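You operate a simulated robot arm through the tools that you are given. There is no shell and no other tool. Be economical: measure what you need, move in short steps, check, and stop when the job is done.

You are at the controls of a simulated two-armed robot. One attempt, no reset.

JOB
Put the steel cap on the steel plate away on the top of the timber bench. Press the lapping knob three times. Stack the clip-on tag marked "300" from the top of the steel bench on top of the clip-on tag labelled "450". Take the green-band block on the top of the steel bench and put it away on the top of the steel table. Put one of the scrap couplings from the top of the steel table on the cleaning card. The order is free. Set down upright: green-band block, scrap coupling.

Only the result counts: the job must be done as asked and must still hold three seconds after the hand-in. Knocking over, shifting, dropping, spilling or breaking anything else fails it. A push-on lid holds only when it is set on centred and level and pressed home; a screw cap is set on level and turned clockwise until tight.

ROBOT AND FRAMES
Two 7-joint arms with two-finger parallel grippers on one trunk, on a base that drives. Base frame: it is fixed to the floor where the robot stands at the start and does not move with it; the origin is under the middle of the robot, x ahead of it, y to its left, z up. Readings come in mm, rad, newtons and seconds.
The left shoulder is at the start at [60, 189, 1178], the right one opposite. With the tool pointing down near the work surface each hand reaches from about 100 to 640 mm from the robot's upright axis, wherever it stands, measured 20 degrees to its own side. Places, roughly: cleaning card [500, -2000, 1000]; clip-on tag [-1750, 1000, 1000]; green-band block (4x4x6 cm) [-1800, 200, 1000]; lapping knob [600, 1700, 1000]; scrap coupling [-3000, -3250, 750]; top of the steel table [-3100, -3300, 800]; top of the timber bench [-3500, 900, 900]. Payload 3.43 kg a hand.
Tool frame (each hand has its own): the origin (TCP) lies between the finger pads and is the grasp point; the fingertips stand 30 mm ahead of it; z points along the fingers, y is the line along which they close. Largest opening 94 mm; finger width 28, thickness 10; the body of the gripper, 50 by 96 mm, starts 55 mm behind the TCP.
Orientation is that of the tool frame in the base frame, as a unit quaternion [x, y, z, w]. With the fingers straight down and closing along the base's y, the tool's x points along the base's -x, its y along +y and its z along -z.

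CONTROLS
- The arms move only by the tool jog_arm. It takes "left_targets", "right_targets" or both (then of equal length, played together; a hand with none holds still); each is one flat list of numbers, 7 for each row, row after row: the opening, from 0 (shut) to 1 (fully open), then the shift along the tool's x, y, z in mm, then the turn, a rotation vector about the tool's x, y, z in rad. In form: [claw, dx, dy, dz, ax, ay, az, claw, dx, dy, dz, ax, ay, az, ...]. A call has 1 to 12 rows; each row shifts and turns the commanded pose from where the row before left it, along the tool's axes as they then stand. A row lasts 0.2 s, in which the tool goes at most 50 mm and 0.15 rad; a call with a longer step from one row to the next is refused whole, and so is a gripper value outside its range. A pose out of reach is approached as far as the arm can. The call stops where the force on the tool passes 40 N (or 10 N more than at its start, if that is more) or the arm is blocked; 0.2 s more then pass. Each finger travels about 153 mm/s and halts on what it meets, pressing with about 29 N; the grip force reading is that of the motor and also rises with nothing between the fingers. The clock runs only during rows and for 0.2 s after the last one: add rows that do not move to give the fingers time. It gives the time, the measured TCP pose, the force on the tool (base axes), the opening and the grip force at its end, in the units of the frame above (readings bear some noise), with the torque about the TCP (base axes, N m) and any sound that the robot's microphone picked up.
- Cameras (640 x 400 px; columns grow to the right, rows downward): "scene" is now at [8, 29, 1720.2]; the picture's right is [0.40, -0.92, 0.00], its down [-0.73, -0.31, -0.61] and it looks along [0.56, 0.24, -0.79] (base axes); focal length 269 px, centre (320, 200). "left" rides on the left gripper at [76, -14, -103] in its tool frame; the picture's right is [0.18, 0.98, 0.00], its down [-0.75, 0.14, -0.64] and it looks along [-0.63, 0.12, 0.77] (tool axes); focal length 243 px, centre (320, 200). "right" rides on the right gripper at [76, 14, -103] in its tool frame; the picture's right is [-0.18, 0.98, 0.00], its down [-0.75, -0.14, -0.64] and it looks along [-0.63, -0.12, 0.77] (tool axes); focal length 243 px, centre (320, 200). There is no depth. A picture from a camera that has moved, and an enlarged one, comes with that camera's place and axes in the base frame and with its lens.
- grab_frame(camera): a new picture of that camera. No time passes.
- move_column(by): slides the trunk up (or, below 0, down) by that many mm; the arms and the scene camera ride with it, the base frame stays. It gives what a move gives, with no picture.
- base_move(legs): drives the robot by 1 to 6 legs, each [ahead, left, turn to the left] in mm, mm and rad, along the robot's own axes; the way and the turn of a leg run together, so that a leg with both is an arc; at most 1500 mm and 3.142 rad a leg. The arms and the cameras ride along, it lands a little off, and it stops where it bumps. It gives what a move gives.
- turn_head(pan, tilt): turns the head with the scene camera to pan (to the left, within 1.501 rad either way) and tilt (down, from -0.506 to 1.204), counted from straight ahead of the robot. It gives what a move gives.
- inspect(camera, box): a new picture of the part [left, top, right, bottom] of that camera's present view, enlarged. No time passes.
- close_job(): hands the job in; it is judged then, once.

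Work in short steps. Places have to be worked out from the pictures, the camera data and where the tool is seen: move nearer, look again, correct. Check each grasp and each placing, and mend what went wrong. You have 165 turns and 118 pictures in all, those below and enlarged ones among them. Open the grippers and draw the arms clear of the work before you hand the job in, unless the task says otherwise; then end with one line.

The tools are called as a command line: name --argument value ..., lists and objects as JSON in quotes. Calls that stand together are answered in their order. jog_arm: Moves the arms, as the interface text tells. Its arguments: {"type":"object","properties":{"left_targets":{"type":"array","items":{"type":"number"}},"right_targets":{"type":"array","items":{"type":"number"}}},"required":[]} The other tools are called the same way: move_column (by) slides the trunk up or down; base_move (legs) drives the base; turn_head (pan, tilt) turns the head that bears the scene camera; grab_frame (camera) takes a picture; inspect (camera, box) takes an enlarged picture of a part of a camera's view; close_job () hands the job in.

At the start:

```text
time: 0.0
left_tool_pos: [392.0, 408.7, 1123.0]
left_ee_rot: [0.001, 1.0, -0.001, 0.001]
left_ft_force: [-0.1, -1.1, -0.5]
left_moment: [0.01, -0.03, 0.0]
left_width: 94.0
left_grasp_force: 0.1
right_tool_pos: [283.3, -30.0, 1149.6]
right_ee_rot: [0.0, 1.0, 0.0, 0.0]
right_ft_force: [0.0, 0.3, -0.4]
right_moment: [0.02, 0.0, 0.0]
right_width: 93.9
right_grasp_force: 0.0
trunk travel left (down, up): [-850.0, 140.0]
robot x, y, heading: [1.2, 0.9, 0.004]
head pan, tilt: [0.407, 0.911]
```

scene: 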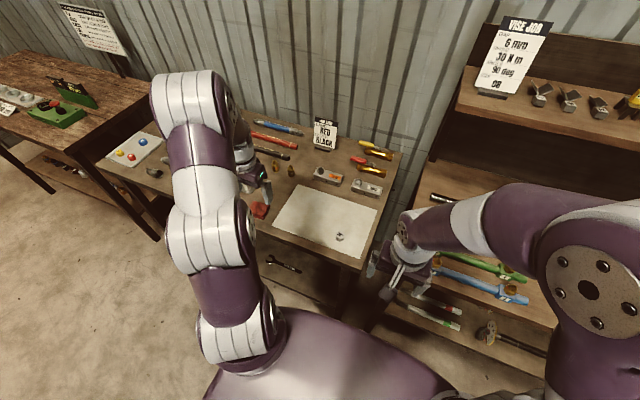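
right: 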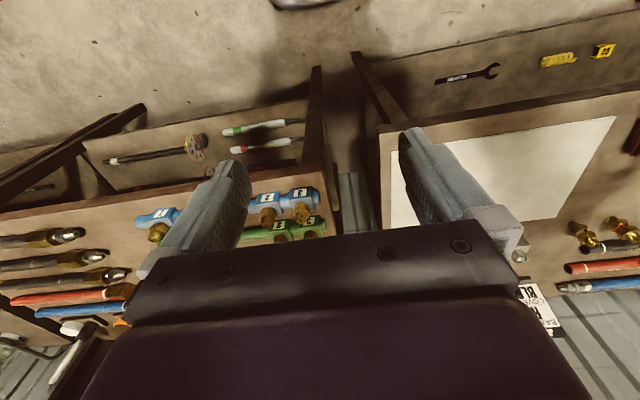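
left: 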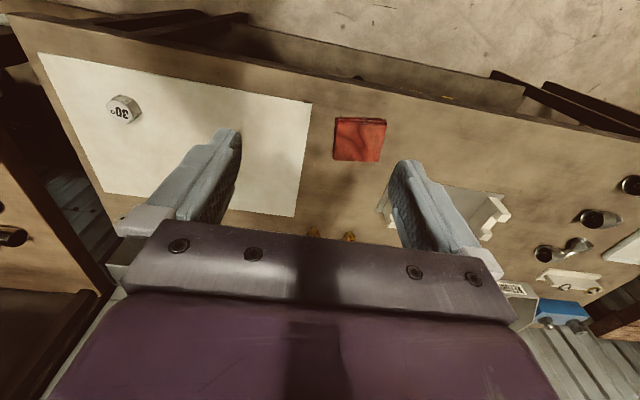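

I'll look around first: pan the head left, toward the lapping knob.

turn_head --pan 1.3 --tilt 0.4

grab_frame --camera "scene"

turn_head --pan -1.3 --tilt 0.4

grab_frame --camera "scene"

```text
time: 1.2
left_tool_pos: [392.3, 409.5, 1123.0]
left_ee_rot: [0.0, 1.0, 0.0, 0.0]
left_ft_force: [-0.4, -0.4, 1.0]
left_moment: [-0.03, 0.01, 0.01]
left_width: 94.2
left_grasp_force: 0.0
right_tool_pos: [284.0, -32.2, 1149.7]
right_ee_rot: [0.0, 1.0, 0.0, 0.0]
right_ft_force: [-0.6, 0.3, 0.2]
right_moment: [0.03, 0.02, -0.02]
right_width: 94.2
right_grasp_force: 0.1
trunk travel left (down, up): [-850.0, 140.0]
robot x, y, heading: [-0.3, 2.2, 0.0]
head pan, tilt: [1.3, 0.4]
```

```text
114 pictures are left
camera scene: at [-36.0, 88.7, 1763.9], right [0.96, -0.27, 0.0], down [-0.1, -0.38, -0.92], along [0.25, 0.89, -0.39], focal length 269 px, centre (320, 200)
```

scene: 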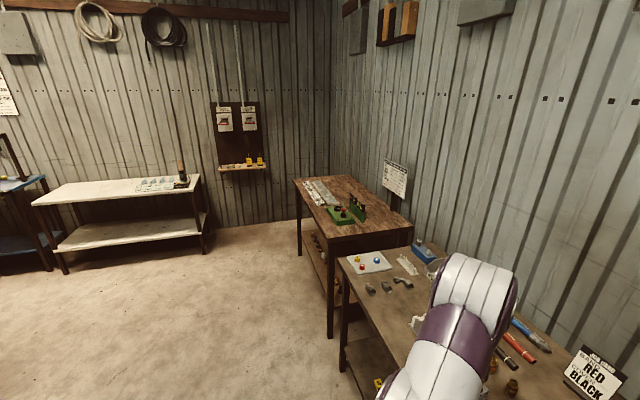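

```text
time: 3.5
left_tool_pos: [392.9, 407.9, 1122.7]
left_ee_rot: [0.001, 1.0, 0.001, -0.001]
left_ft_force: [0.3, 0.4, -0.9]
left_moment: [-0.02, -0.02, -0.01]
left_width: 94.1
left_grasp_force: 0.1
right_tool_pos: [284.5, -31.0, 1149.4]
right_ee_rot: [0.0, 1.0, 0.0, 0.0]
right_ft_force: [0.5, 1.0, -0.6]
right_moment: [0.0, -0.02, 0.01]
right_width: 93.9
right_grasp_force: 0.0
trunk travel left (down, up): [-850.0, 140.0]
robot x, y, heading: [-1.3, -0.5, -0.002]
head pan, tilt: [-1.3, 0.4]
```

```text
113 pictures are left
camera scene: at [-36.1, -89.8, 1763.9], right [-0.96, -0.27, 0.0], down [-0.1, 0.37, -0.92], along [0.25, -0.89, -0.39], focal length 269 px, centre (320, 200)
```

scene: 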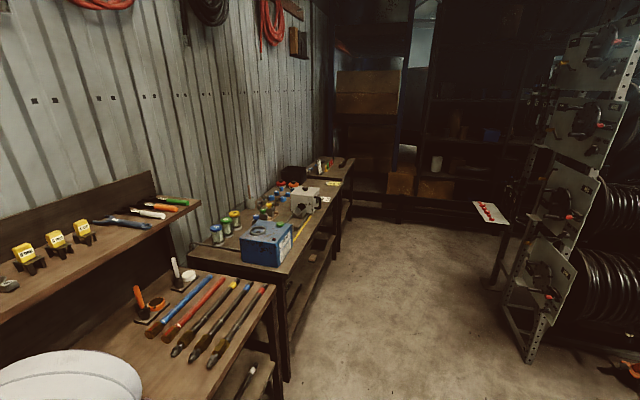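

The green fixture near [630,1740] seems to be the lapping knob. I'll drive there sideways and look with the head.

base_move --legs '[[0, 1450, 0]]'

turn_head --pan 0.2 --tilt 0.8

grab_frame --camera "scene"

turn_head --pan 1.5 --tilt 0.2

grab_frame --camera "scene"

```text
time: 10.7
left_tool_pos: [384.7, 1861.5, 1122.0]
left_ee_rot: [-0.004, 1.0, -0.001, 0.0]
left_ft_force: [-0.8, 0.6, 0.1]
left_moment: [-0.02, -0.02, 0.0]
left_width: 93.8
left_grasp_force: 0.0
right_tool_pos: [278.5, 1421.2, 1149.4]
right_ee_rot: [-0.005, 1.0, 0.0, 0.0]
right_ft_force: [0.1, -0.3, 1.1]
right_moment: [-0.01, -0.01, -0.01]
right_width: 94.2
right_grasp_force: 0.1
trunk travel left (down, up): [-850.0, 140.0]
robot x, y, heading: [-4.1, 1450.5, 0.009]
head pan, tilt: [-1.3, 0.4]
```

```text
time: 12.3
left_tool_pos: [384.0, 1862.1, 1122.2]
left_ee_rot: [-0.003, 1.0, 0.0, 0.0]
left_ft_force: [-0.3, 0.3, -0.1]
left_moment: [0.0, -0.02, -0.01]
left_width: 94.1
left_grasp_force: 0.0
right_tool_pos: [278.6, 1421.0, 1150.0]
right_ee_rot: [-0.004, 1.0, 0.0, 0.001]
right_ft_force: [-0.6, 0.6, -0.2]
right_moment: [-0.02, -0.03, 0.0]
right_width: 94.0
right_grasp_force: 0.0
trunk travel left (down, up): [-850.0, 140.0]
robot x, y, heading: [-6.5, 1447.8, 0.005]
head pan, tilt: [0.201, 0.799]
```

```text
112 pictures are left
camera scene: at [12.8, 1466.0, 1728.8], right [0.21, -0.98, 0.0], down [-0.7, -0.15, -0.7], along [0.68, 0.14, -0.72], focal length 269 px, centre (320, 200)
```

scene: 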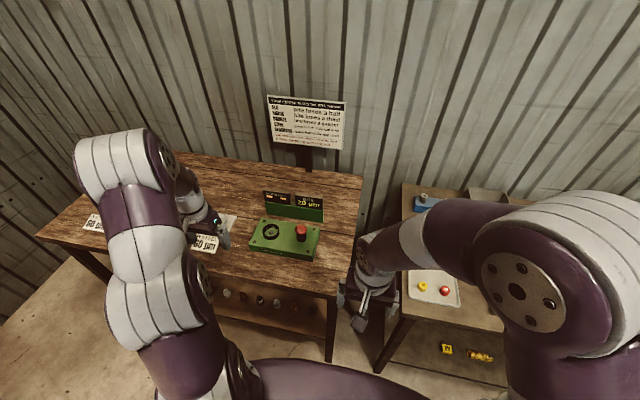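

```text
time: 13.8
left_tool_pos: [382.9, 1862.7, 1122.1]
left_ee_rot: [-0.003, 1.0, 0.001, 0.0]
left_ft_force: [0.8, 0.2, -0.8]
left_moment: [0.0, -0.02, -0.01]
left_width: 93.8
left_grasp_force: 0.1
right_tool_pos: [279.0, 1421.8, 1150.8]
right_ee_rot: [-0.003, 1.0, 0.0, 0.0]
right_ft_force: [0.7, 0.6, 1.5]
right_moment: [-0.02, 0.02, -0.02]
right_width: 93.9
right_grasp_force: 0.1
trunk travel left (down, up): [-850.0, 140.0]
robot x, y, heading: [-6.1, 1448.9, 0.01]
head pan, tilt: [1.499, 0.201]
```

```text
111 pictures are left
camera scene: at [-60.0, 1542.5, 1782.4], right [1.0, -0.07, 0.0], down [-0.01, -0.2, -0.98], along [0.06, 0.98, -0.2], focal length 269 px, centre (320, 200)
```

scene: 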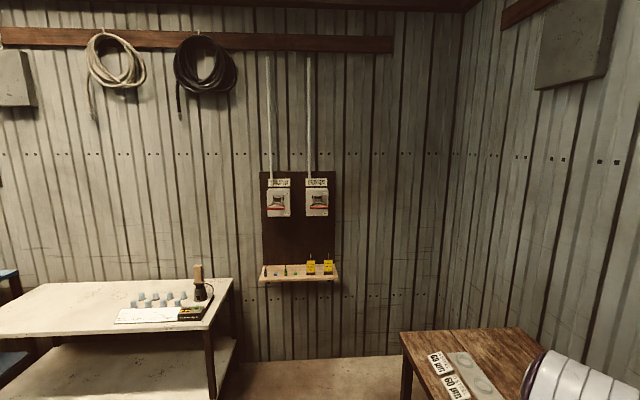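

Now inspect the green fixture and the sign above it.

turn_head --pan 0.2 --tilt 0.8

inspect --camera "scene" --box '[235, 180, 345, 270]'

inspect --camera "scene" --box '[260, 90, 360, 155]'

```text
time: 15.3
left_tool_pos: [383.9, 1863.1, 1122.5]
left_ee_rot: [-0.003, 1.0, 0.0, 0.001]
left_ft_force: [0.3, -0.4, 0.7]
left_moment: [-0.01, -0.01, 0.0]
left_width: 93.9
left_grasp_force: 0.0
right_tool_pos: [279.8, 1420.4, 1149.3]
right_ee_rot: [-0.004, 1.0, 0.0, 0.0]
right_ft_force: [0.8, -0.1, -0.6]
right_moment: [0.03, 0.0, 0.01]
right_width: 94.1
right_grasp_force: 0.0
trunk travel left (down, up): [-850.0, 140.0]
robot x, y, heading: [-9.0, 1449.5, 0.007]
head pan, tilt: [0.201, 0.799]
```

```text
4.44 times, centred on (290, 225) of scene
camera zoom: at [12.8, 1466.3, 1728.8], right [0.21, -0.98, 0.0], down [-0.7, -0.15, -0.7], along [0.68, 0.14, -0.72], focal length 1197 px, centre (453, 89)
```

zoom: 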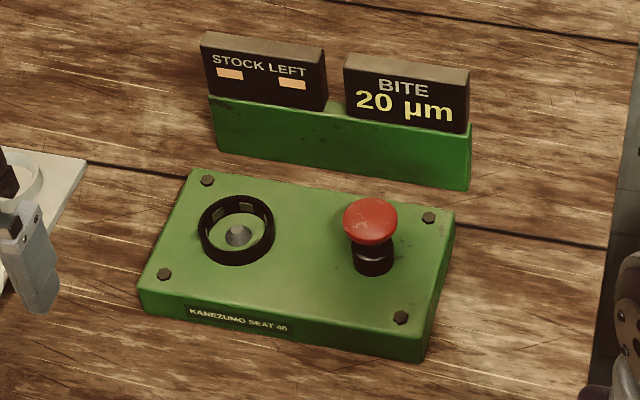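

```text
6.15 times, centred on (310, 122) of scene
camera zoom: at [12.8, 1466.3, 1728.8], right [0.21, -0.98, 0.0], down [-0.7, -0.15, -0.7], along [0.68, 0.14, -0.72], focal length 1657 px, centre (382, 677)
```

zoom: 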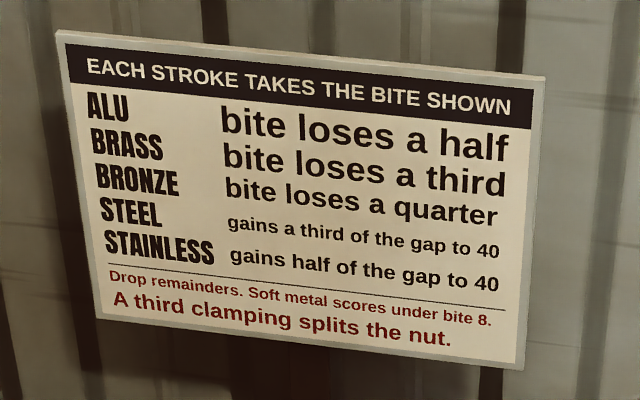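

The red mushroom is the lapping knob. I move the closed left hand toward it and look with the left hand camera.

jog_arm --left_targets '[0, -20, -41, 0, 0, 0, 0, 0, -20, -41, 0, 0, 0, 0, 0, -20, -41, 0, 0, 0, 0, 0, -20, -41, 0, 0, 0, 0, 0, 0, 0, 0, 0, 0, 0]'

grab_frame --camera "left"

```text
time: 16.5
left_tool_pos: [466.1, 1699.6, 1119.6]
left_ee_rot: [-0.004, 1.0, -0.001, 0.001]
left_ft_force: [0.3, 0.2, 0.4]
left_moment: [-0.02, 0.01, 0.02]
left_width: 0.0
left_grasp_force: 29.3
right_tool_pos: [279.4, 1423.0, 1149.3]
right_ee_rot: [-0.004, 1.0, 0.0, 0.0]
right_ft_force: [-0.5, -0.4, 0.0]
right_moment: [-0.01, 0.01, -0.01]
right_width: 94.0
right_grasp_force: 0.2
trunk travel left (down, up): [-850.0, 140.0]
robot x, y, heading: [-7.9, 1452.9, 0.004]
head pan, tilt: [0.201, 0.799]
```

```text
108 pictures are left
camera left: at [391.3, 1683.2, 1223.0], right [-0.19, 0.98, 0.0], down [0.75, 0.15, 0.64], along [0.63, 0.12, -0.77], focal length 243 px, centre (320, 200)
```

left: 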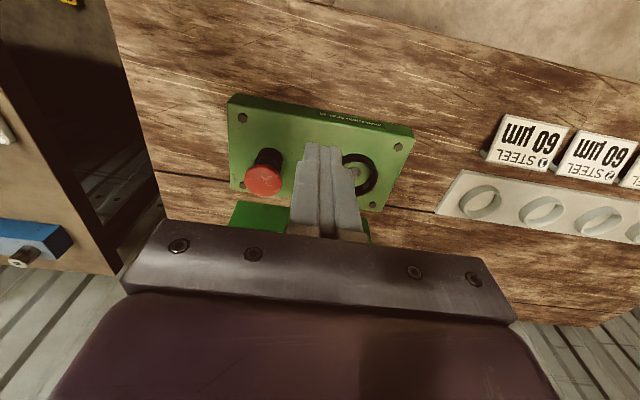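

Triangulated: knob top ≈ [575,1647,971]. Moving the closed fingers above it.

jog_arm --left_targets '[0, -36, -17.5, 20, 0, 0, 0, 0, -36, -17.5, 20, 0, 0, 0, 0, -36, -17.5, 20, 0, 0, 0, 0, 0, 0, 15, 0, 0, 0, 0, 0, 0, 0, 0, 0, 0]'

grab_frame --camera "left"

inspect --camera "scene" --box '[220, 170, 360, 270]'

```text
time: 17.7
left_tool_pos: [575.0, 1647.3, 1046.7]
left_ee_rot: [-0.004, 1.0, 0.0, 0.0]
left_ft_force: [0.2, 0.3, 0.9]
left_moment: [0.0, 0.0, -0.02]
left_width: 0.1
left_grasp_force: 29.3
right_tool_pos: [279.3, 1422.5, 1149.5]
right_ee_rot: [-0.004, 1.0, -0.001, 0.0]
right_ft_force: [-0.7, -0.6, 0.3]
right_moment: [-0.01, 0.02, 0.0]
right_width: 94.0
right_grasp_force: 0.1
trunk travel left (down, up): [-850.0, 140.0]
robot x, y, heading: [-1.9, 1453.8, 0.008]
head pan, tilt: [0.201, 0.799]
```

```text
107 pictures are left
camera left: at [500.4, 1632.0, 1149.9], right [-0.19, 0.98, 0.0], down [0.75, 0.15, 0.64], along [0.63, 0.12, -0.77], focal length 243 px, centre (320, 200)
```

left: 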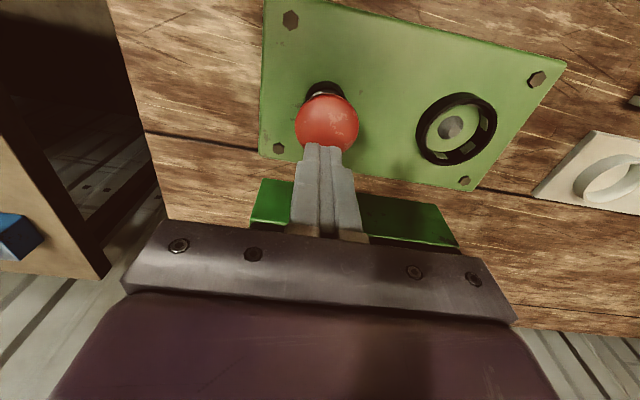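

```text
4.00 times, centred on (290, 220) of scene
camera zoom: at [12.3, 1466.2, 1728.8], right [0.21, -0.98, 0.0], down [-0.7, -0.15, -0.7], along [0.68, 0.14, -0.72], focal length 1077 px, centre (440, 120)
```

zoom: 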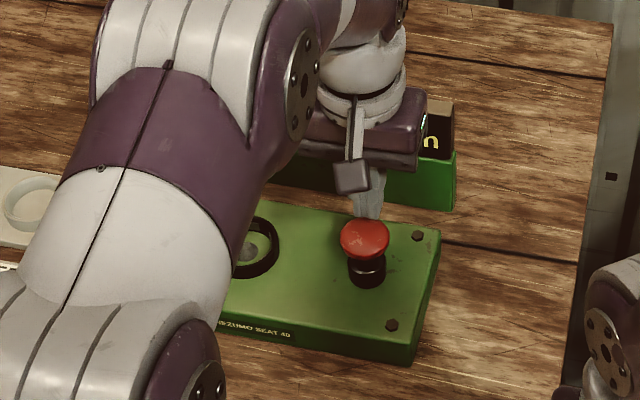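

Knob ≈ [573,1649,969], tip is above at z≈1017. I press down slowly until it gives a sound or force.

jog_arm --left_targets '[0, 0, 0, 40, 0, 0, 0, 0, 0, 0, 5, 0, 0, 0, 0, 0, 0, 4, 0, 0, 0, 0, 0, 0, 4, 0, 0, 0]'

```text
time: 18.3
left_tool_pos: [577.5, 1647.5, 1014.9]
left_ee_rot: [-0.003, 1.0, 0.001, 0.013]
left_ft_force: [-14.1, -1.3, 28.8]
left_moment: [-0.03, 0.77, -0.04]
left_width: 0.2
left_grasp_force: 28.6
right_tool_pos: [275.7, 1421.4, 1151.6]
right_ee_rot: [-0.004, 1.0, 0.0, 0.003]
right_ft_force: [-0.5, 0.4, 1.0]
right_moment: [0.01, 0.03, 0.0]
right_width: 93.9
right_grasp_force: 0.0
trunk travel left (down, up): [-850.0, 140.0]
robot x, y, heading: [-5.0, 1451.7, 0.011]
head pan, tilt: [0.201, 0.799]
heard: click
stopped in row 3 (left hand): the force on the tool passed its limit (the readings are from after the stop); the commanded pose is now the measured one
```

A click was heard. I back off upwards and check the display.

jog_arm --left_targets '[0, 0, 0, -25, 0, 0, 0, 0, 0, 0, 0, 0, 0, 0]'

inspect --camera "scene" --box '[220, 170, 360, 270]'

grab_frame --camera "left"

```text
time: 18.9
left_tool_pos: [578.2, 1648.5, 1035.2]
left_ee_rot: [-0.003, 1.0, 0.001, 0.011]
left_ft_force: [0.3, 0.1, -0.5]
left_moment: [0.01, -0.02, 0.01]
left_width: 0.1
left_grasp_force: 29.1
right_tool_pos: [277.5, 1421.4, 1149.9]
right_ee_rot: [-0.004, 1.0, 0.0, 0.001]
right_ft_force: [0.4, 0.3, 0.2]
right_moment: [0.02, -0.05, -0.01]
right_width: 94.2
right_grasp_force: 0.0
trunk travel left (down, up): [-850.0, 140.0]
robot x, y, heading: [-5.6, 1452.2, 0.008]
head pan, tilt: [0.201, 0.799]
```

```text
4.00 times, centred on (290, 220) of scene
camera zoom: at [10.7, 1465.7, 1728.7], right [0.21, -0.98, 0.0], down [-0.7, -0.15, -0.7], along [0.68, 0.14, -0.72], focal length 1077 px, centre (440, 120)
```

zoom: 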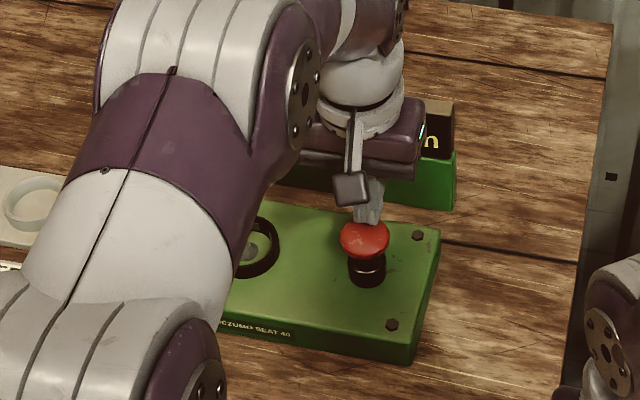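

```text
104 pictures are left
camera left: at [500.4, 1633.5, 1136.2], right [-0.19, 0.98, 0.0], down [0.74, 0.15, 0.66], along [0.65, 0.12, -0.75], focal length 243 px, centre (320, 200)
```

left: 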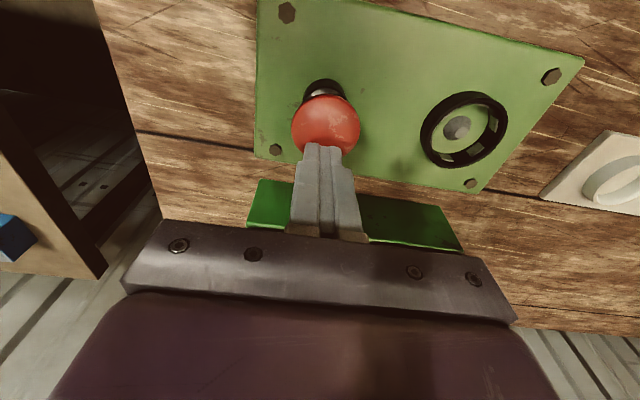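

One press clicked. Second press: descend in small rows from above.

jog_arm --left_targets '[0, 3, 0, 12, 0, 0, 0, 0, 0, 0, 4, 0, 0, 0, 0, 0, 0, 3, 0, 0, 0, 0, 0, 0, 3, 0, 0, 0]'

```text
time: 19.9
left_tool_pos: [577.4, 1649.8, 1016.7]
left_ee_rot: [-0.004, 1.0, 0.001, 0.013]
left_ft_force: [-1.6, 4.3, 17.5]
left_moment: [0.13, 0.25, -0.11]
left_width: 0.2
left_grasp_force: 28.8
right_tool_pos: [277.9, 1420.4, 1151.1]
right_ee_rot: [-0.004, 1.0, 0.0, 0.0]
right_ft_force: [0.1, -0.5, -0.8]
right_moment: [0.04, 0.02, 0.04]
right_width: 93.9
right_grasp_force: 0.0
trunk travel left (down, up): [-850.0, 140.0]
robot x, y, heading: [-6.1, 1450.3, 0.006]
head pan, tilt: [0.201, 0.799]
heard: click
```

Click again (second). Retract fully, then press a third time.

jog_arm --left_targets '[0, 0, 0, -25, 0, 0, 0, 0, 0, 0, 0, 0, 0, 0]'

jog_arm --left_targets '[0, 0, 0, 14, 0, 0, 0, 0, 0, 0, 5, 0, 0, 0, 0, 0, 0, 3, 0, 0, 0, 0, 0, 0, 3, 0, 0, 0]'

jog_arm --left_targets '[0, 0, 0, -40, 0, 0, 0, 0, 0, 0, -40, 0, 0, 0, 0, 40, 15, -20, 0, 0, 0, 0, 40, 25, 0, 0, 0, 0, 0, 40, 25, 0, 0, 0, 0]'

grab_frame --camera "scene"

```text
time: 20.5
left_tool_pos: [576.3, 1649.0, 1038.3]
left_ee_rot: [-0.003, 1.0, 0.0, 0.011]
left_ft_force: [-0.1, -0.7, -0.7]
left_moment: [0.02, 0.0, 0.0]
left_width: 0.0
left_grasp_force: 29.5
right_tool_pos: [278.6, 1421.9, 1149.5]
right_ee_rot: [-0.003, 1.0, -0.001, 0.001]
right_ft_force: [-0.5, -0.2, 0.6]
right_moment: [0.0, 0.04, 0.03]
right_width: 94.1
right_grasp_force: 0.0
trunk travel left (down, up): [-850.0, 140.0]
robot x, y, heading: [-6.7, 1448.2, 0.007]
head pan, tilt: [0.201, 0.799]
```

```text
time: 21.5
left_tool_pos: [576.9, 1648.1, 1014.9]
left_ee_rot: [-0.004, 1.0, 0.001, 0.013]
left_ft_force: [-3.6, 6.0, 17.4]
left_moment: [0.14, 0.36, -0.07]
left_width: 0.2
left_grasp_force: 29.1
right_tool_pos: [276.6, 1422.1, 1150.2]
right_ee_rot: [-0.003, 1.0, 0.0, 0.0]
right_ft_force: [0.0, -0.5, 0.4]
right_moment: [0.04, -0.01, 0.0]
right_width: 94.2
right_grasp_force: 0.0
trunk travel left (down, up): [-850.0, 140.0]
robot x, y, heading: [-3.6, 1450.9, 0.007]
head pan, tilt: [0.201, 0.799]
heard: click
```

```text
time: 22.7
left_tool_pos: [452.2, 1712.7, 1112.9]
left_ee_rot: [-0.004, 1.0, 0.0, 0.011]
left_ft_force: [-0.9, -0.2, -0.3]
left_moment: [-0.02, -0.06, -0.03]
left_width: 0.0
left_grasp_force: 29.2
right_tool_pos: [278.2, 1422.2, 1149.4]
right_ee_rot: [-0.004, 1.0, 0.0, 0.001]
right_ft_force: [0.9, -0.1, 1.1]
right_moment: [0.0, -0.04, -0.05]
right_width: 93.9
right_grasp_force: 0.2
trunk travel left (down, up): [-850.0, 140.0]
robot x, y, heading: [-2.7, 1452.3, 0.006]
head pan, tilt: [0.201, 0.799]
```

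```text
103 pictures are left
camera scene: at [11.0, 1467.1, 1728.8], right [0.21, -0.98, 0.0], down [-0.7, -0.15, -0.7], along [0.68, 0.14, -0.72], focal length 269 px, centre (320, 200)
```

scene: 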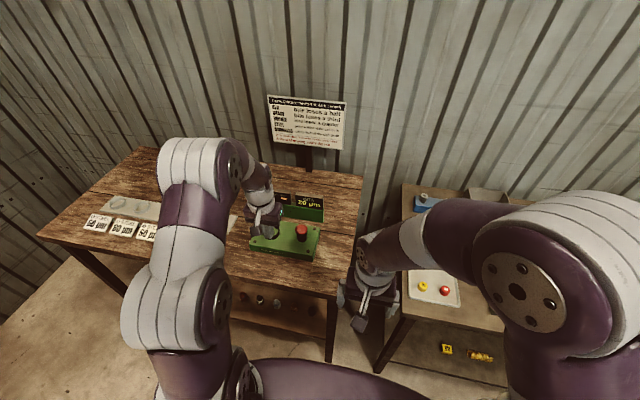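

Three clicks done. Now back off and turn round to face −x, then survey.

base_move --legs '[[-500, 0, 0], [0, 0, 3.1416]]'

turn_head --pan 0 --tilt 0.35

grab_frame --camera "scene"

turn_head --pan 0.9 --tilt 0.3

grab_frame --camera "scene"

```text
refused: 3.1416 is not a number from -3.14159 to 3.14159
```

```text
time: 23.6
left_tool_pos: [456.3, 1712.5, 1111.6]
left_ee_rot: [-0.003, 1.0, 0.0, 0.01]
left_ft_force: [1.1, 0.0, 0.2]
left_moment: [0.0, 0.0, 0.03]
left_width: 0.3
left_grasp_force: 29.3
right_tool_pos: [279.7, 1421.8, 1149.5]
right_ee_rot: [-0.004, 1.0, 0.0, -0.001]
right_ft_force: [-0.2, -0.1, 0.1]
right_moment: [0.0, 0.03, -0.03]
right_width: 93.8
right_grasp_force: 0.2
trunk travel left (down, up): [-850.0, 140.0]
robot x, y, heading: [-3.0, 1448.4, 0.007]
head pan, tilt: [0.0, 0.351]
```

```text
102 pictures are left
camera scene: at [27.4, 1450.1, 1768.4], right [0.01, -1.0, 0.0], down [-0.34, 0.0, -0.94], along [0.94, 0.01, -0.34], focal length 269 px, centre (320, 200)
```

scene: 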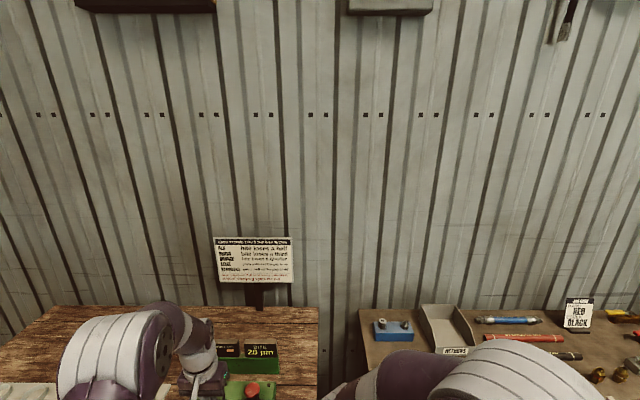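

```text
time: 24.8
left_tool_pos: [454.0, 1714.4, 1111.8]
left_ee_rot: [-0.004, 1.0, 0.001, 0.01]
left_ft_force: [-0.1, 0.3, -0.8]
left_moment: [0.03, 0.02, 0.0]
left_width: 0.0
left_grasp_force: 29.1
right_tool_pos: [278.2, 1422.2, 1148.2]
right_ee_rot: [-0.004, 1.0, 0.001, 0.0]
right_ft_force: [0.3, -0.2, 0.6]
right_moment: [0.0, 0.04, -0.01]
right_width: 94.0
right_grasp_force: 0.1
trunk travel left (down, up): [-850.0, 140.0]
robot x, y, heading: [-4.6, 1451.1, 0.001]
head pan, tilt: [0.901, 0.3]
```

```text
101 pictures are left
camera scene: at [-8.5, 1523.0, 1773.2], right [0.79, -0.62, 0.0], down [-0.18, -0.23, -0.96], along [0.59, 0.75, -0.3], focal length 269 px, centre (320, 200)
```

scene: 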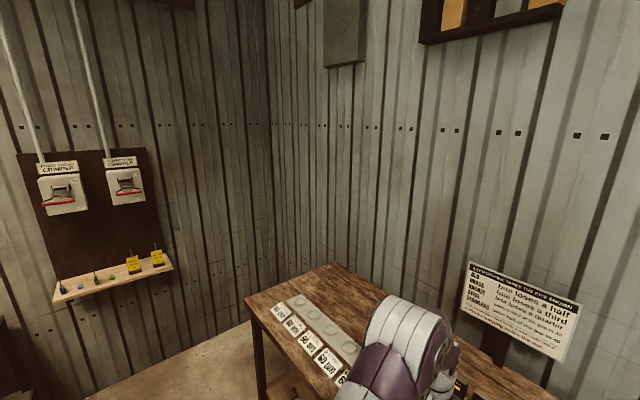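

Refused angle; redo with 3.14, waiting for success before the pictures.

base_move --legs '[[-500, 0, 0], [0, 0, 3.14]]'

turn_head --pan 0 --tilt 0.35

grab_frame --camera "scene"

turn_head --pan 0.9 --tilt 0.3

grab_frame --camera "scene"

```text
time: 35.0
left_tool_pos: [-962.3, 1193.3, 1112.0]
left_ee_rot: [1.0, -0.008, -0.011, 0.001]
left_ft_force: [-0.1, 0.3, -0.3]
left_moment: [0.0, 0.0, 0.0]
left_width: 0.0
left_grasp_force: 28.7
right_tool_pos: [-781.1, 1481.1, 1149.1]
right_ee_rot: [1.0, -0.008, 0.001, 0.0]
right_ft_force: [1.3, 0.0, -0.5]
right_moment: [-0.01, -0.01, -0.01]
right_width: 93.8
right_grasp_force: 0.0
trunk travel left (down, up): [-850.0, 140.0]
robot x, y, heading: [-497.1, 1446.3, 3.126]
head pan, tilt: [0.901, 0.3]
```

```text
time: 36.2
left_tool_pos: [-962.6, 1194.7, 1113.1]
left_ee_rot: [1.0, -0.008, -0.01, 0.001]
left_ft_force: [0.5, -0.3, -0.3]
left_moment: [0.02, 0.0, 0.0]
left_width: 0.0
left_grasp_force: 29.4
right_tool_pos: [-781.3, 1481.5, 1149.7]
right_ee_rot: [1.0, -0.008, -0.001, 0.0]
right_ft_force: [0.0, 0.4, -0.5]
right_moment: [-0.01, 0.02, -0.01]
right_width: 94.0
right_grasp_force: 0.2
trunk travel left (down, up): [-850.0, 140.0]
robot x, y, heading: [-498.7, 1446.7, 3.118]
head pan, tilt: [0.0, 0.351]
```

```text
100 pictures are left
camera scene: at [-531.8, 1445.6, 1768.5], right [0.01, 1.0, 0.0], down [0.34, 0.0, -0.94], along [-0.94, 0.01, -0.34], focal length 269 px, centre (320, 200)
```

scene: 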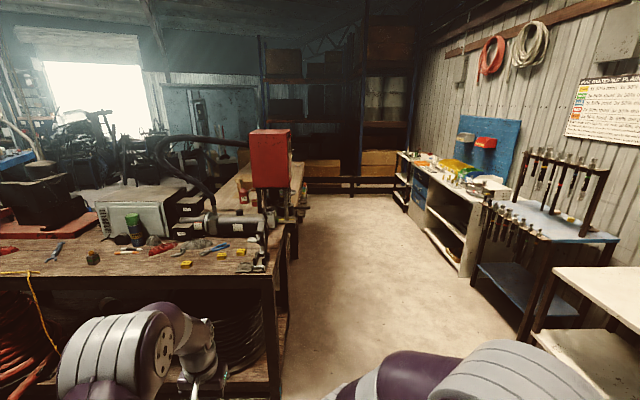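

```text
time: 37.4
left_tool_pos: [-963.2, 1193.3, 1112.3]
left_ee_rot: [1.0, -0.008, -0.01, 0.001]
left_ft_force: [-0.9, -0.5, -0.1]
left_moment: [0.0, 0.01, 0.06]
left_width: 0.1
left_grasp_force: 28.7
right_tool_pos: [-781.2, 1482.3, 1149.9]
right_ee_rot: [1.0, -0.008, 0.0, -0.001]
right_ft_force: [0.0, -0.6, 0.8]
right_moment: [0.02, 0.01, 0.01]
right_width: 94.1
right_grasp_force: 0.0
trunk travel left (down, up): [-850.0, 140.0]
robot x, y, heading: [-498.1, 1447.4, 3.12]
head pan, tilt: [0.901, 0.3]
```

```text
99 pictures are left
camera scene: at [-497.9, 1372.1, 1773.2], right [-0.77, 0.63, 0.0], down [0.19, 0.23, -0.96], along [-0.61, -0.74, -0.3], focal length 269 px, centre (320, 200)
```

scene: 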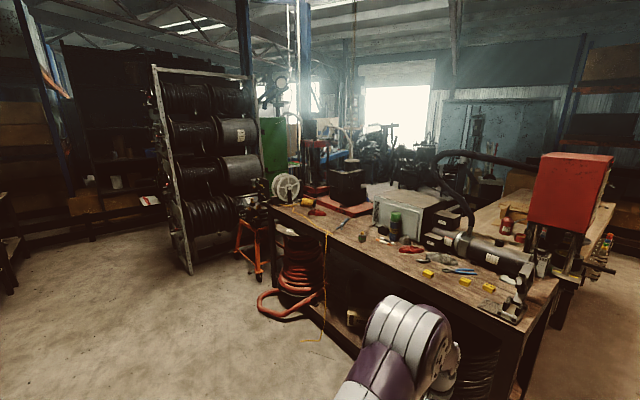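

The steel bench with yellow tags lies ahead-left. I drive closer and inspect.

base_move --legs '[[0, 500, 0], [500, 0, 0.015]]'

turn_head --pan 0.0 --tilt 0.6

grab_frame --camera "scene"

inspect --camera "scene" --box '[200, 80, 440, 230]'

```text
time: 42.9
left_tool_pos: [-1476.0, 709.1, 1113.1]
left_ee_rot: [1.0, -0.008, -0.011, 0.001]
left_ft_force: [0.6, 0.7, -0.4]
left_moment: [-0.01, -0.02, 0.02]
left_width: 0.2
left_grasp_force: 28.9
right_tool_pos: [-1295.0, 995.9, 1150.4]
right_ee_rot: [1.0, -0.009, 0.0, 0.0]
right_ft_force: [0.4, -0.5, 1.0]
right_moment: [-0.02, -0.03, -0.01]
right_width: 94.2
right_grasp_force: 0.0
trunk travel left (down, up): [-850.0, 140.0]
robot x, y, heading: [-1015.3, 961.5, 3.128]
head pan, tilt: [0.901, 0.3]
```

```text
time: 44.1
left_tool_pos: [-1477.9, 708.1, 1111.8]
left_ee_rot: [1.0, -0.009, -0.01, 0.001]
left_ft_force: [0.1, 0.0, 0.1]
left_moment: [-0.04, -0.02, 0.03]
left_width: 0.0
left_grasp_force: 28.7
right_tool_pos: [-1295.2, 996.4, 1149.9]
right_ee_rot: [1.0, -0.009, 0.0, 0.0]
right_ft_force: [0.0, -0.1, 0.5]
right_moment: [-0.04, 0.04, 0.0]
right_width: 94.1
right_grasp_force: 0.1
trunk travel left (down, up): [-850.0, 140.0]
robot x, y, heading: [-1013.5, 959.4, 3.127]
head pan, tilt: [0.0, 0.6]
```

```text
98 pictures are left
camera scene: at [-1041.9, 960.0, 1745.7], right [0.02, 1.0, 0.0], down [0.56, -0.01, -0.83], along [-0.83, 0.01, -0.56], focal length 269 px, centre (320, 200)
```

scene: 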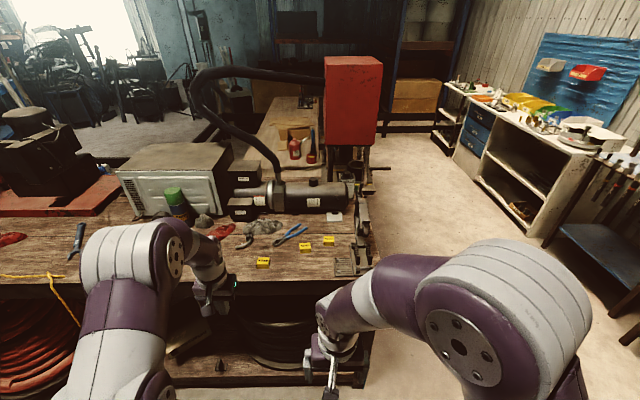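

```text
2.67 times, centred on (320, 155) of scene
camera zoom: at [-1041.9, 960.0, 1745.7], right [0.02, 1.0, 0.0], down [0.56, -0.01, -0.83], along [-0.83, 0.01, -0.56], focal length 718 px, centre (320, 320)
```

zoom: 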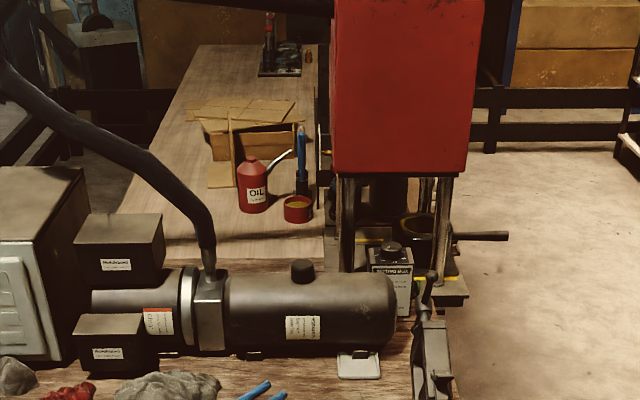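

Three yellow tags; zoom in on them.

inspect --camera "scene" --box '[245, 205, 385, 290]'

turn_head --pan 0.6 --tilt 0.6

grab_frame --camera "scene"

```text
4.57 times, centred on (315, 248) of scene
camera zoom: at [-1041.9, 960.0, 1745.7], right [0.02, 1.0, 0.0], down [0.56, -0.01, -0.83], along [-0.83, 0.01, -0.56], focal length 1231 px, centre (343, -17)
```

zoom: 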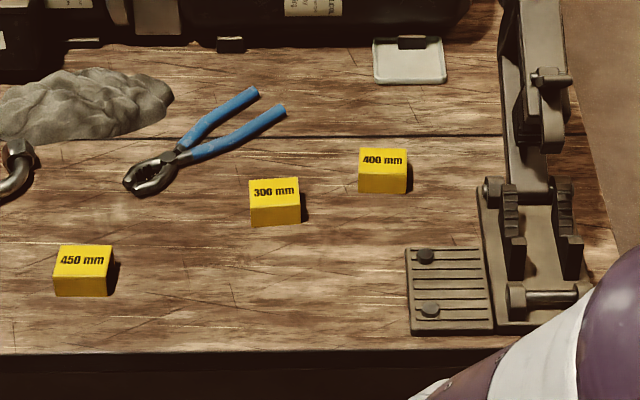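

```text
time: 45.1
left_tool_pos: [-1479.2, 709.2, 1112.1]
left_ee_rot: [1.0, -0.009, -0.01, 0.001]
left_ft_force: [0.3, 0.4, 0.3]
left_moment: [0.02, 0.0, -0.03]
left_width: 0.0
left_grasp_force: 29.2
right_tool_pos: [-1295.4, 995.6, 1148.1]
right_ee_rot: [1.0, -0.009, -0.001, 0.0]
right_ft_force: [0.1, 0.5, 0.0]
right_moment: [0.03, -0.01, -0.01]
right_width: 94.0
right_grasp_force: 0.1
trunk travel left (down, up): [-850.0, 140.0]
robot x, y, heading: [-1007.1, 960.9, 3.127]
head pan, tilt: [0.6, 0.6]
```

```text
95 pictures are left
camera scene: at [-1027.1, 910.0, 1745.7], right [-0.55, 0.83, 0.0], down [0.47, 0.31, -0.83], along [-0.69, -0.45, -0.56], focal length 269 px, centre (320, 200)
```

scene: 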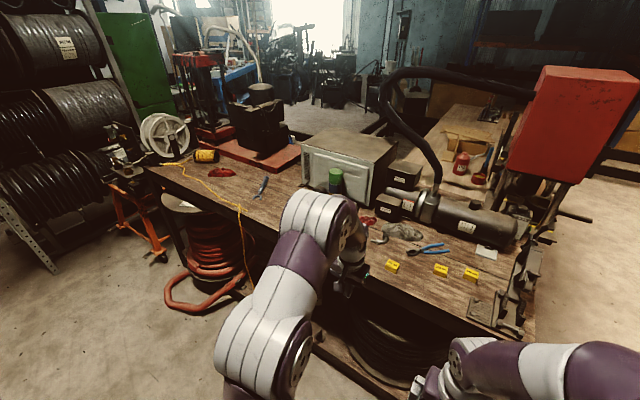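

300 is the middle tag (~[-1928,900]), 450 the near-left (~[-1836,741]). Drive up to the bench, open left gripper, and look with its camera.

base_move --legs '[[385, -60, 0.014]]'

jog_arm --left_targets '[1, 20, 0, -20, 0, 0, 0, 1, 20, 0, -20, 0, 0, 0, 1, 20, 0, 0, 0, 0, 0]'

grab_frame --camera "left"

turn_head --pan 0.2 --tilt 0.9

grab_frame --camera "scene"

```text
time: 47.6
left_tool_pos: [-1865.8, 771.4, 1112.1]
left_ee_rot: [1.0, -0.005, -0.012, 0.0]
left_ft_force: [-0.3, 0.6, 0.2]
left_moment: [0.03, 0.01, 0.0]
left_width: 0.0
left_grasp_force: 29.1
right_tool_pos: [-1684.2, 1059.6, 1149.5]
right_ee_rot: [1.0, -0.004, -0.001, 0.0]
right_ft_force: [0.1, 0.1, 1.3]
right_moment: [0.04, 0.01, 0.01]
right_width: 94.0
right_grasp_force: 0.0
trunk travel left (down, up): [-850.0, 140.0]
robot x, y, heading: [-1404.3, 1027.6, 3.133]
head pan, tilt: [0.6, 0.6]
```

```text
time: 48.4
left_tool_pos: [-1805.4, 771.5, 1150.7]
left_ee_rot: [1.0, -0.004, -0.01, 0.0]
left_ft_force: [-0.1, 0.0, 0.1]
left_moment: [0.01, -0.01, -0.01]
left_width: 94.1
left_grasp_force: 0.0
right_tool_pos: [-1686.8, 1060.1, 1149.3]
right_ee_rot: [1.0, -0.004, 0.0, 0.0]
right_ft_force: [-0.4, -0.1, 0.1]
right_moment: [0.01, 0.03, -0.01]
right_width: 93.8
right_grasp_force: 0.1
trunk travel left (down, up): [-850.0, 140.0]
robot x, y, heading: [-1399.5, 1027.1, 3.134]
head pan, tilt: [0.6, 0.6]
```

```text
94 pictures are left
camera left: at [-1725.9, 784.2, 1252.3], right [0.18, -0.98, 0.0], down [-0.74, -0.13, 0.66], along [-0.65, -0.11, -0.75], focal length 243 px, centre (320, 200)
```

left: 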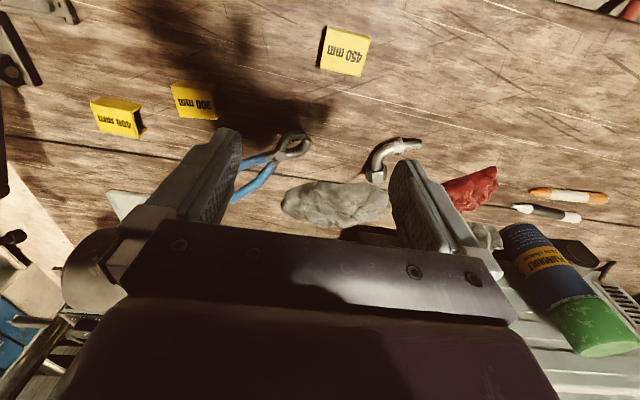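

```text
time: 49.2
left_tool_pos: [-1806.1, 770.0, 1150.7]
left_ee_rot: [1.0, -0.005, -0.01, 0.001]
left_ft_force: [-0.2, 0.0, 0.7]
left_moment: [0.0, 0.0, -0.02]
left_width: 94.2
left_grasp_force: 0.1
right_tool_pos: [-1686.0, 1060.7, 1149.0]
right_ee_rot: [1.0, -0.004, 0.0, -0.001]
right_ft_force: [1.0, 0.6, -0.1]
right_moment: [0.03, 0.01, 0.0]
right_width: 94.2
right_grasp_force: 0.0
trunk travel left (down, up): [-850.0, 140.0]
robot x, y, heading: [-1401.0, 1027.6, 3.136]
head pan, tilt: [0.201, 0.901]
```

```text
93 pictures are left
camera scene: at [-1417.5, 1010.9, 1721.0], right [-0.19, 0.98, 0.0], down [0.77, 0.15, -0.62], along [-0.61, -0.12, -0.78], focal length 269 px, centre (320, 200)
```

scene: 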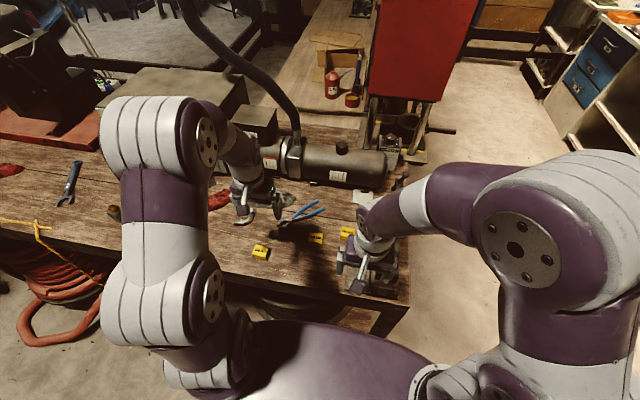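

Tag 450 top centre ≈ [-1768,752,969], tag 300 ≈ [-1848,911,969]. Move left hand above the 300 for a closer look.

jog_arm --left_targets '[1, -10, -36, 20, 0, 0, 0, 1, -10, -36, 20, 0, 0, 0, 1, -10, -36, 20, 0, 0, 0, 1, -12, -33, 20, 0, 0, 0, 1, 0, 0, 0, 0, 0, 0]'

grab_frame --camera "left"

```text
time: 50.4
left_tool_pos: [-1848.7, 911.6, 1071.9]
left_ee_rot: [1.0, -0.004, -0.011, 0.0]
left_ft_force: [0.6, -0.3, -0.3]
left_moment: [0.03, 0.01, -0.03]
left_width: 94.1
left_grasp_force: 0.1
right_tool_pos: [-1685.0, 1059.4, 1148.8]
right_ee_rot: [1.0, -0.004, 0.0, -0.001]
right_ft_force: [0.3, -0.3, -0.5]
right_moment: [0.0, 0.03, 0.01]
right_width: 94.0
right_grasp_force: 0.0
trunk travel left (down, up): [-850.0, 140.0]
robot x, y, heading: [-1401.1, 1028.1, 3.132]
head pan, tilt: [0.201, 0.901]
```

```text
92 pictures are left
camera left: at [-1769.0, 924.3, 1173.2], right [0.18, -0.98, 0.0], down [-0.74, -0.13, 0.66], along [-0.65, -0.11, -0.75], focal length 243 px, centre (320, 200)
```

left: 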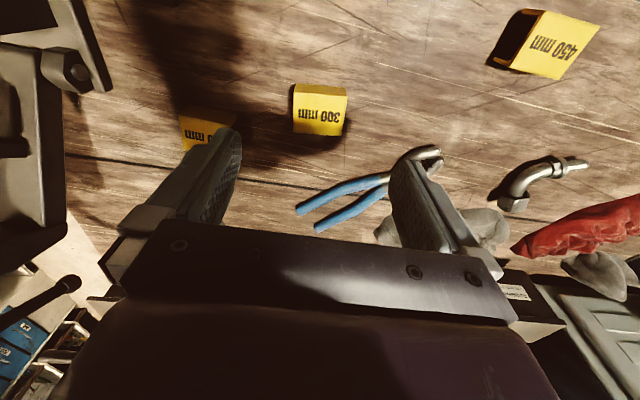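

Enlarge to see tag geometry.

inspect --camera "left" --box '[240, 60, 400, 160]'

inspect --camera "left" --box '[480, 0, 640, 100]'

```text
4.00 times, centred on (320, 110) of left
camera zoom: at [-1769.0, 924.3, 1173.2], right [0.18, -0.98, 0.0], down [-0.74, -0.13, 0.66], along [-0.65, -0.11, -0.75], focal length 970 px, centre (320, 560)
```

zoom: 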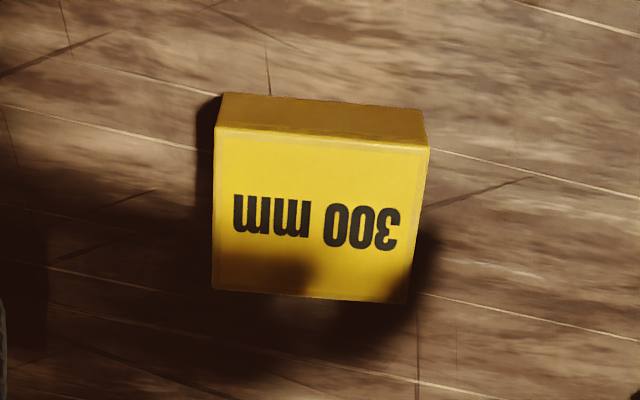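

```text
4.00 times, centred on (560, 50) of left
camera zoom: at [-1769.0, 924.3, 1173.2], right [0.18, -0.98, 0.0], down [-0.74, -0.13, 0.66], along [-0.65, -0.11, -0.75], focal length 970 px, centre (-640, 800)
```

zoom: 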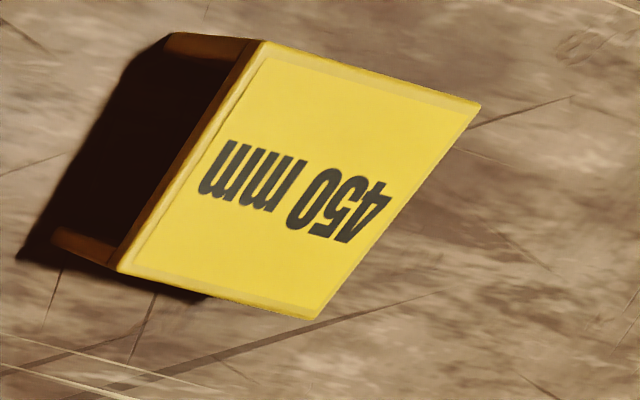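

Tag tops are 43×35 mm at z≈969, bench ≈944. 300 centre ≈ [-1851,912], yaw ≈0.09; 450 centre ≈ [-1771,755], aligned. Align and descend part way.

jog_arm --left_targets '[0.75, -2, 0, 0, 0, 0.022, -0.093, 0.75, 0, 0, 30, 0, 0, 0, 0.75, 0, 0, 30, 0, 0, 0, 0.75, 0, 0, 0, 0, 0, 0]'

grab_frame --camera "left"

```text
time: 51.4
left_tool_pos: [-1851.8, 912.3, 1012.8]
left_ee_rot: [0.999, 0.042, 0.0, 0.0]
left_ft_force: [-0.2, -0.5, -0.1]
left_moment: [0.0, 0.03, -0.01]
left_width: 70.8
left_grasp_force: 0.0
right_tool_pos: [-1684.9, 1061.3, 1149.0]
right_ee_rot: [1.0, -0.004, 0.0, 0.0]
right_ft_force: [-0.1, -0.3, -0.6]
right_moment: [-0.04, 0.04, 0.01]
right_width: 94.1
right_grasp_force: 0.1
trunk travel left (down, up): [-850.0, 140.0]
robot x, y, heading: [-1399.0, 1029.6, 3.133]
head pan, tilt: [0.201, 0.901]
```

```text
89 pictures are left
camera left: at [-1776.0, 933.0, 1114.3], right [0.27, -0.96, 0.0], down [-0.74, -0.2, 0.64], along [-0.62, -0.17, -0.77], focal length 243 px, centre (320, 200)
```

left: 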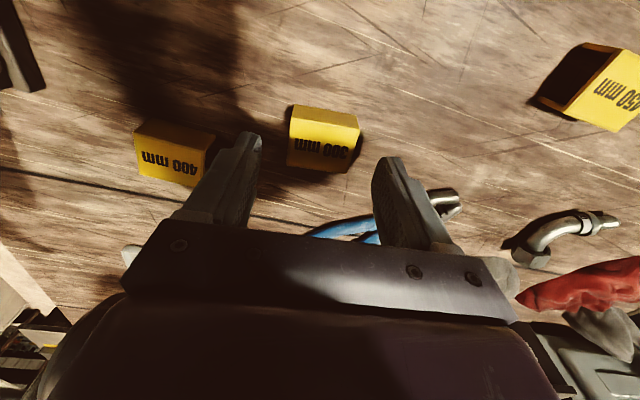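

Position verified. Descend to TCP z≈981 and close gently.

jog_arm --left_targets '[0.75, 0, 0, 20, 0, 0, 0, 0.75, 0, 0, 12, 0, 0, 0, 0.4, 0, 0, 0, 0, 0, 0, 0.3, 0, 0, 0, 0, 0, 0, 0.3, 0, 0, 0, 0, 0, 0]'

grab_frame --camera "left"

```text
time: 52.6
left_tool_pos: [-1850.6, 912.0, 980.6]
left_ee_rot: [0.999, 0.042, 0.0, 0.0]
left_ft_force: [0.4, -0.8, -1.0]
left_moment: [-0.03, -0.01, 0.0]
left_width: 43.5
left_grasp_force: 29.3
right_tool_pos: [-1685.1, 1059.9, 1148.9]
right_ee_rot: [1.0, -0.005, 0.0, 0.0]
right_ft_force: [-0.5, -0.1, 0.1]
right_moment: [0.01, 0.01, -0.03]
right_width: 94.0
right_grasp_force: 0.1
trunk travel left (down, up): [-850.0, 140.0]
robot x, y, heading: [-1397.8, 1026.0, 3.134]
head pan, tilt: [0.201, 0.901]
```

```text
88 pictures are left
camera left: at [-1774.6, 932.1, 1082.9], right [0.27, -0.96, 0.0], down [-0.74, -0.2, 0.64], along [-0.62, -0.17, -0.77], focal length 243 px, centre (320, 200)
```

left: 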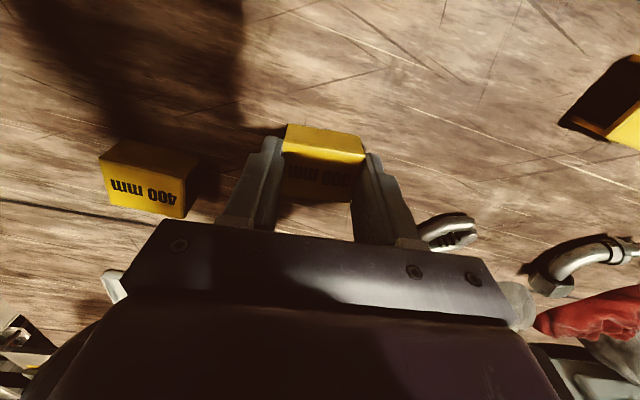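

Grasped at 43.5 mm. Lift, rotate back, move over the 450 and look.

jog_arm --left_targets '[0.3, 0, 0, -40, 0, 0, 0, 0.3, 0, 0, -40, 0, 0, 0, 0.3, 0, 0, 0, 0, 0, 0.088, 0.3, 20, 39, 0, 0, 0, 0, 0.3, 20, 39, 0, 0, 0, 0, 0.3, 20, 39, 0, 0, 0, 0, 0.3, 19, 40, 0, 0, 0, 0, 0.3, 0, 0, 0, 0, 0, 0]'

grab_frame --camera "left"

grab_frame --camera "scene"

```text
time: 54.4
left_tool_pos: [-1771.5, 756.0, 1058.0]
left_ee_rot: [1.0, -0.002, 0.0, 0.0]
left_ft_force: [-0.5, 0.2, -0.7]
left_moment: [0.0, 0.02, 0.0]
left_width: 43.5
left_grasp_force: 29.8
right_tool_pos: [-1685.4, 1061.2, 1149.2]
right_ee_rot: [1.0, -0.004, 0.0, 0.0]
right_ft_force: [0.3, -0.7, -0.1]
right_moment: [-0.04, 0.04, 0.03]
right_width: 94.2
right_grasp_force: 0.0
trunk travel left (down, up): [-850.0, 140.0]
robot x, y, heading: [-1404.5, 1032.0, 3.133]
head pan, tilt: [0.201, 0.901]
```

```text
87 pictures are left
camera left: at [-1695.0, 769.2, 1161.5], right [0.18, -0.98, 0.0], down [-0.75, -0.14, 0.64], along [-0.63, -0.12, -0.77], focal length 243 px, centre (320, 200)
```

left: 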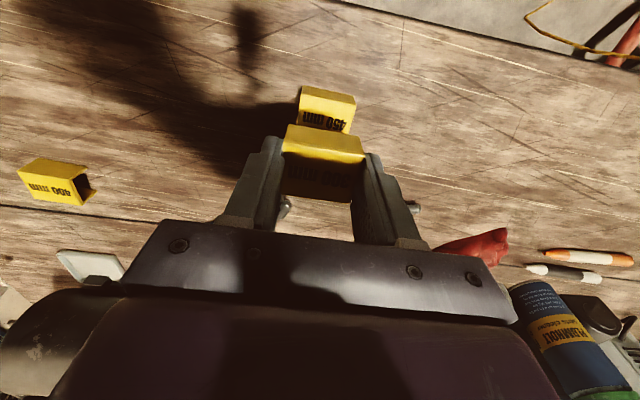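

```text
86 pictures are left
camera scene: at [-1418.0, 1012.0, 1720.9], right [-0.19, 0.98, 0.0], down [0.77, 0.15, -0.62], along [-0.61, -0.12, -0.78], focal length 269 px, centre (320, 200)
```

scene: 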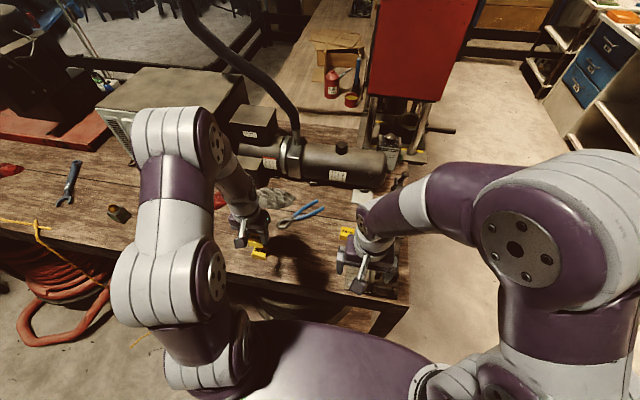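

Zoom to check alignment of held 300 over the 450.

inspect --camera "left" --box '[260, 70, 420, 170]'

```text
4.00 times, centred on (340, 120) of left
camera zoom: at [-1695.0, 769.2, 1161.5], right [0.18, -0.98, 0.0], down [-0.75, -0.14, 0.64], along [-0.63, -0.12, -0.77], focal length 970 px, centre (240, 520)
```

zoom: 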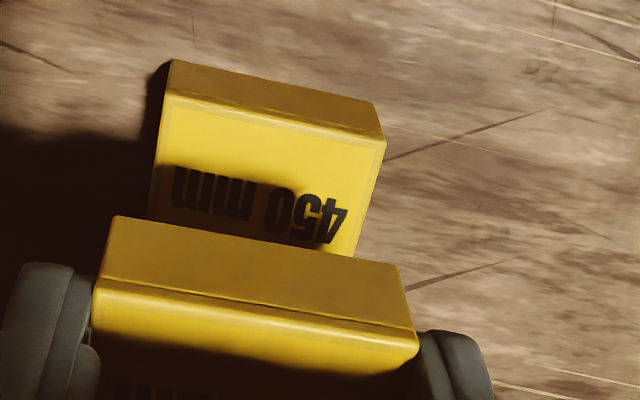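

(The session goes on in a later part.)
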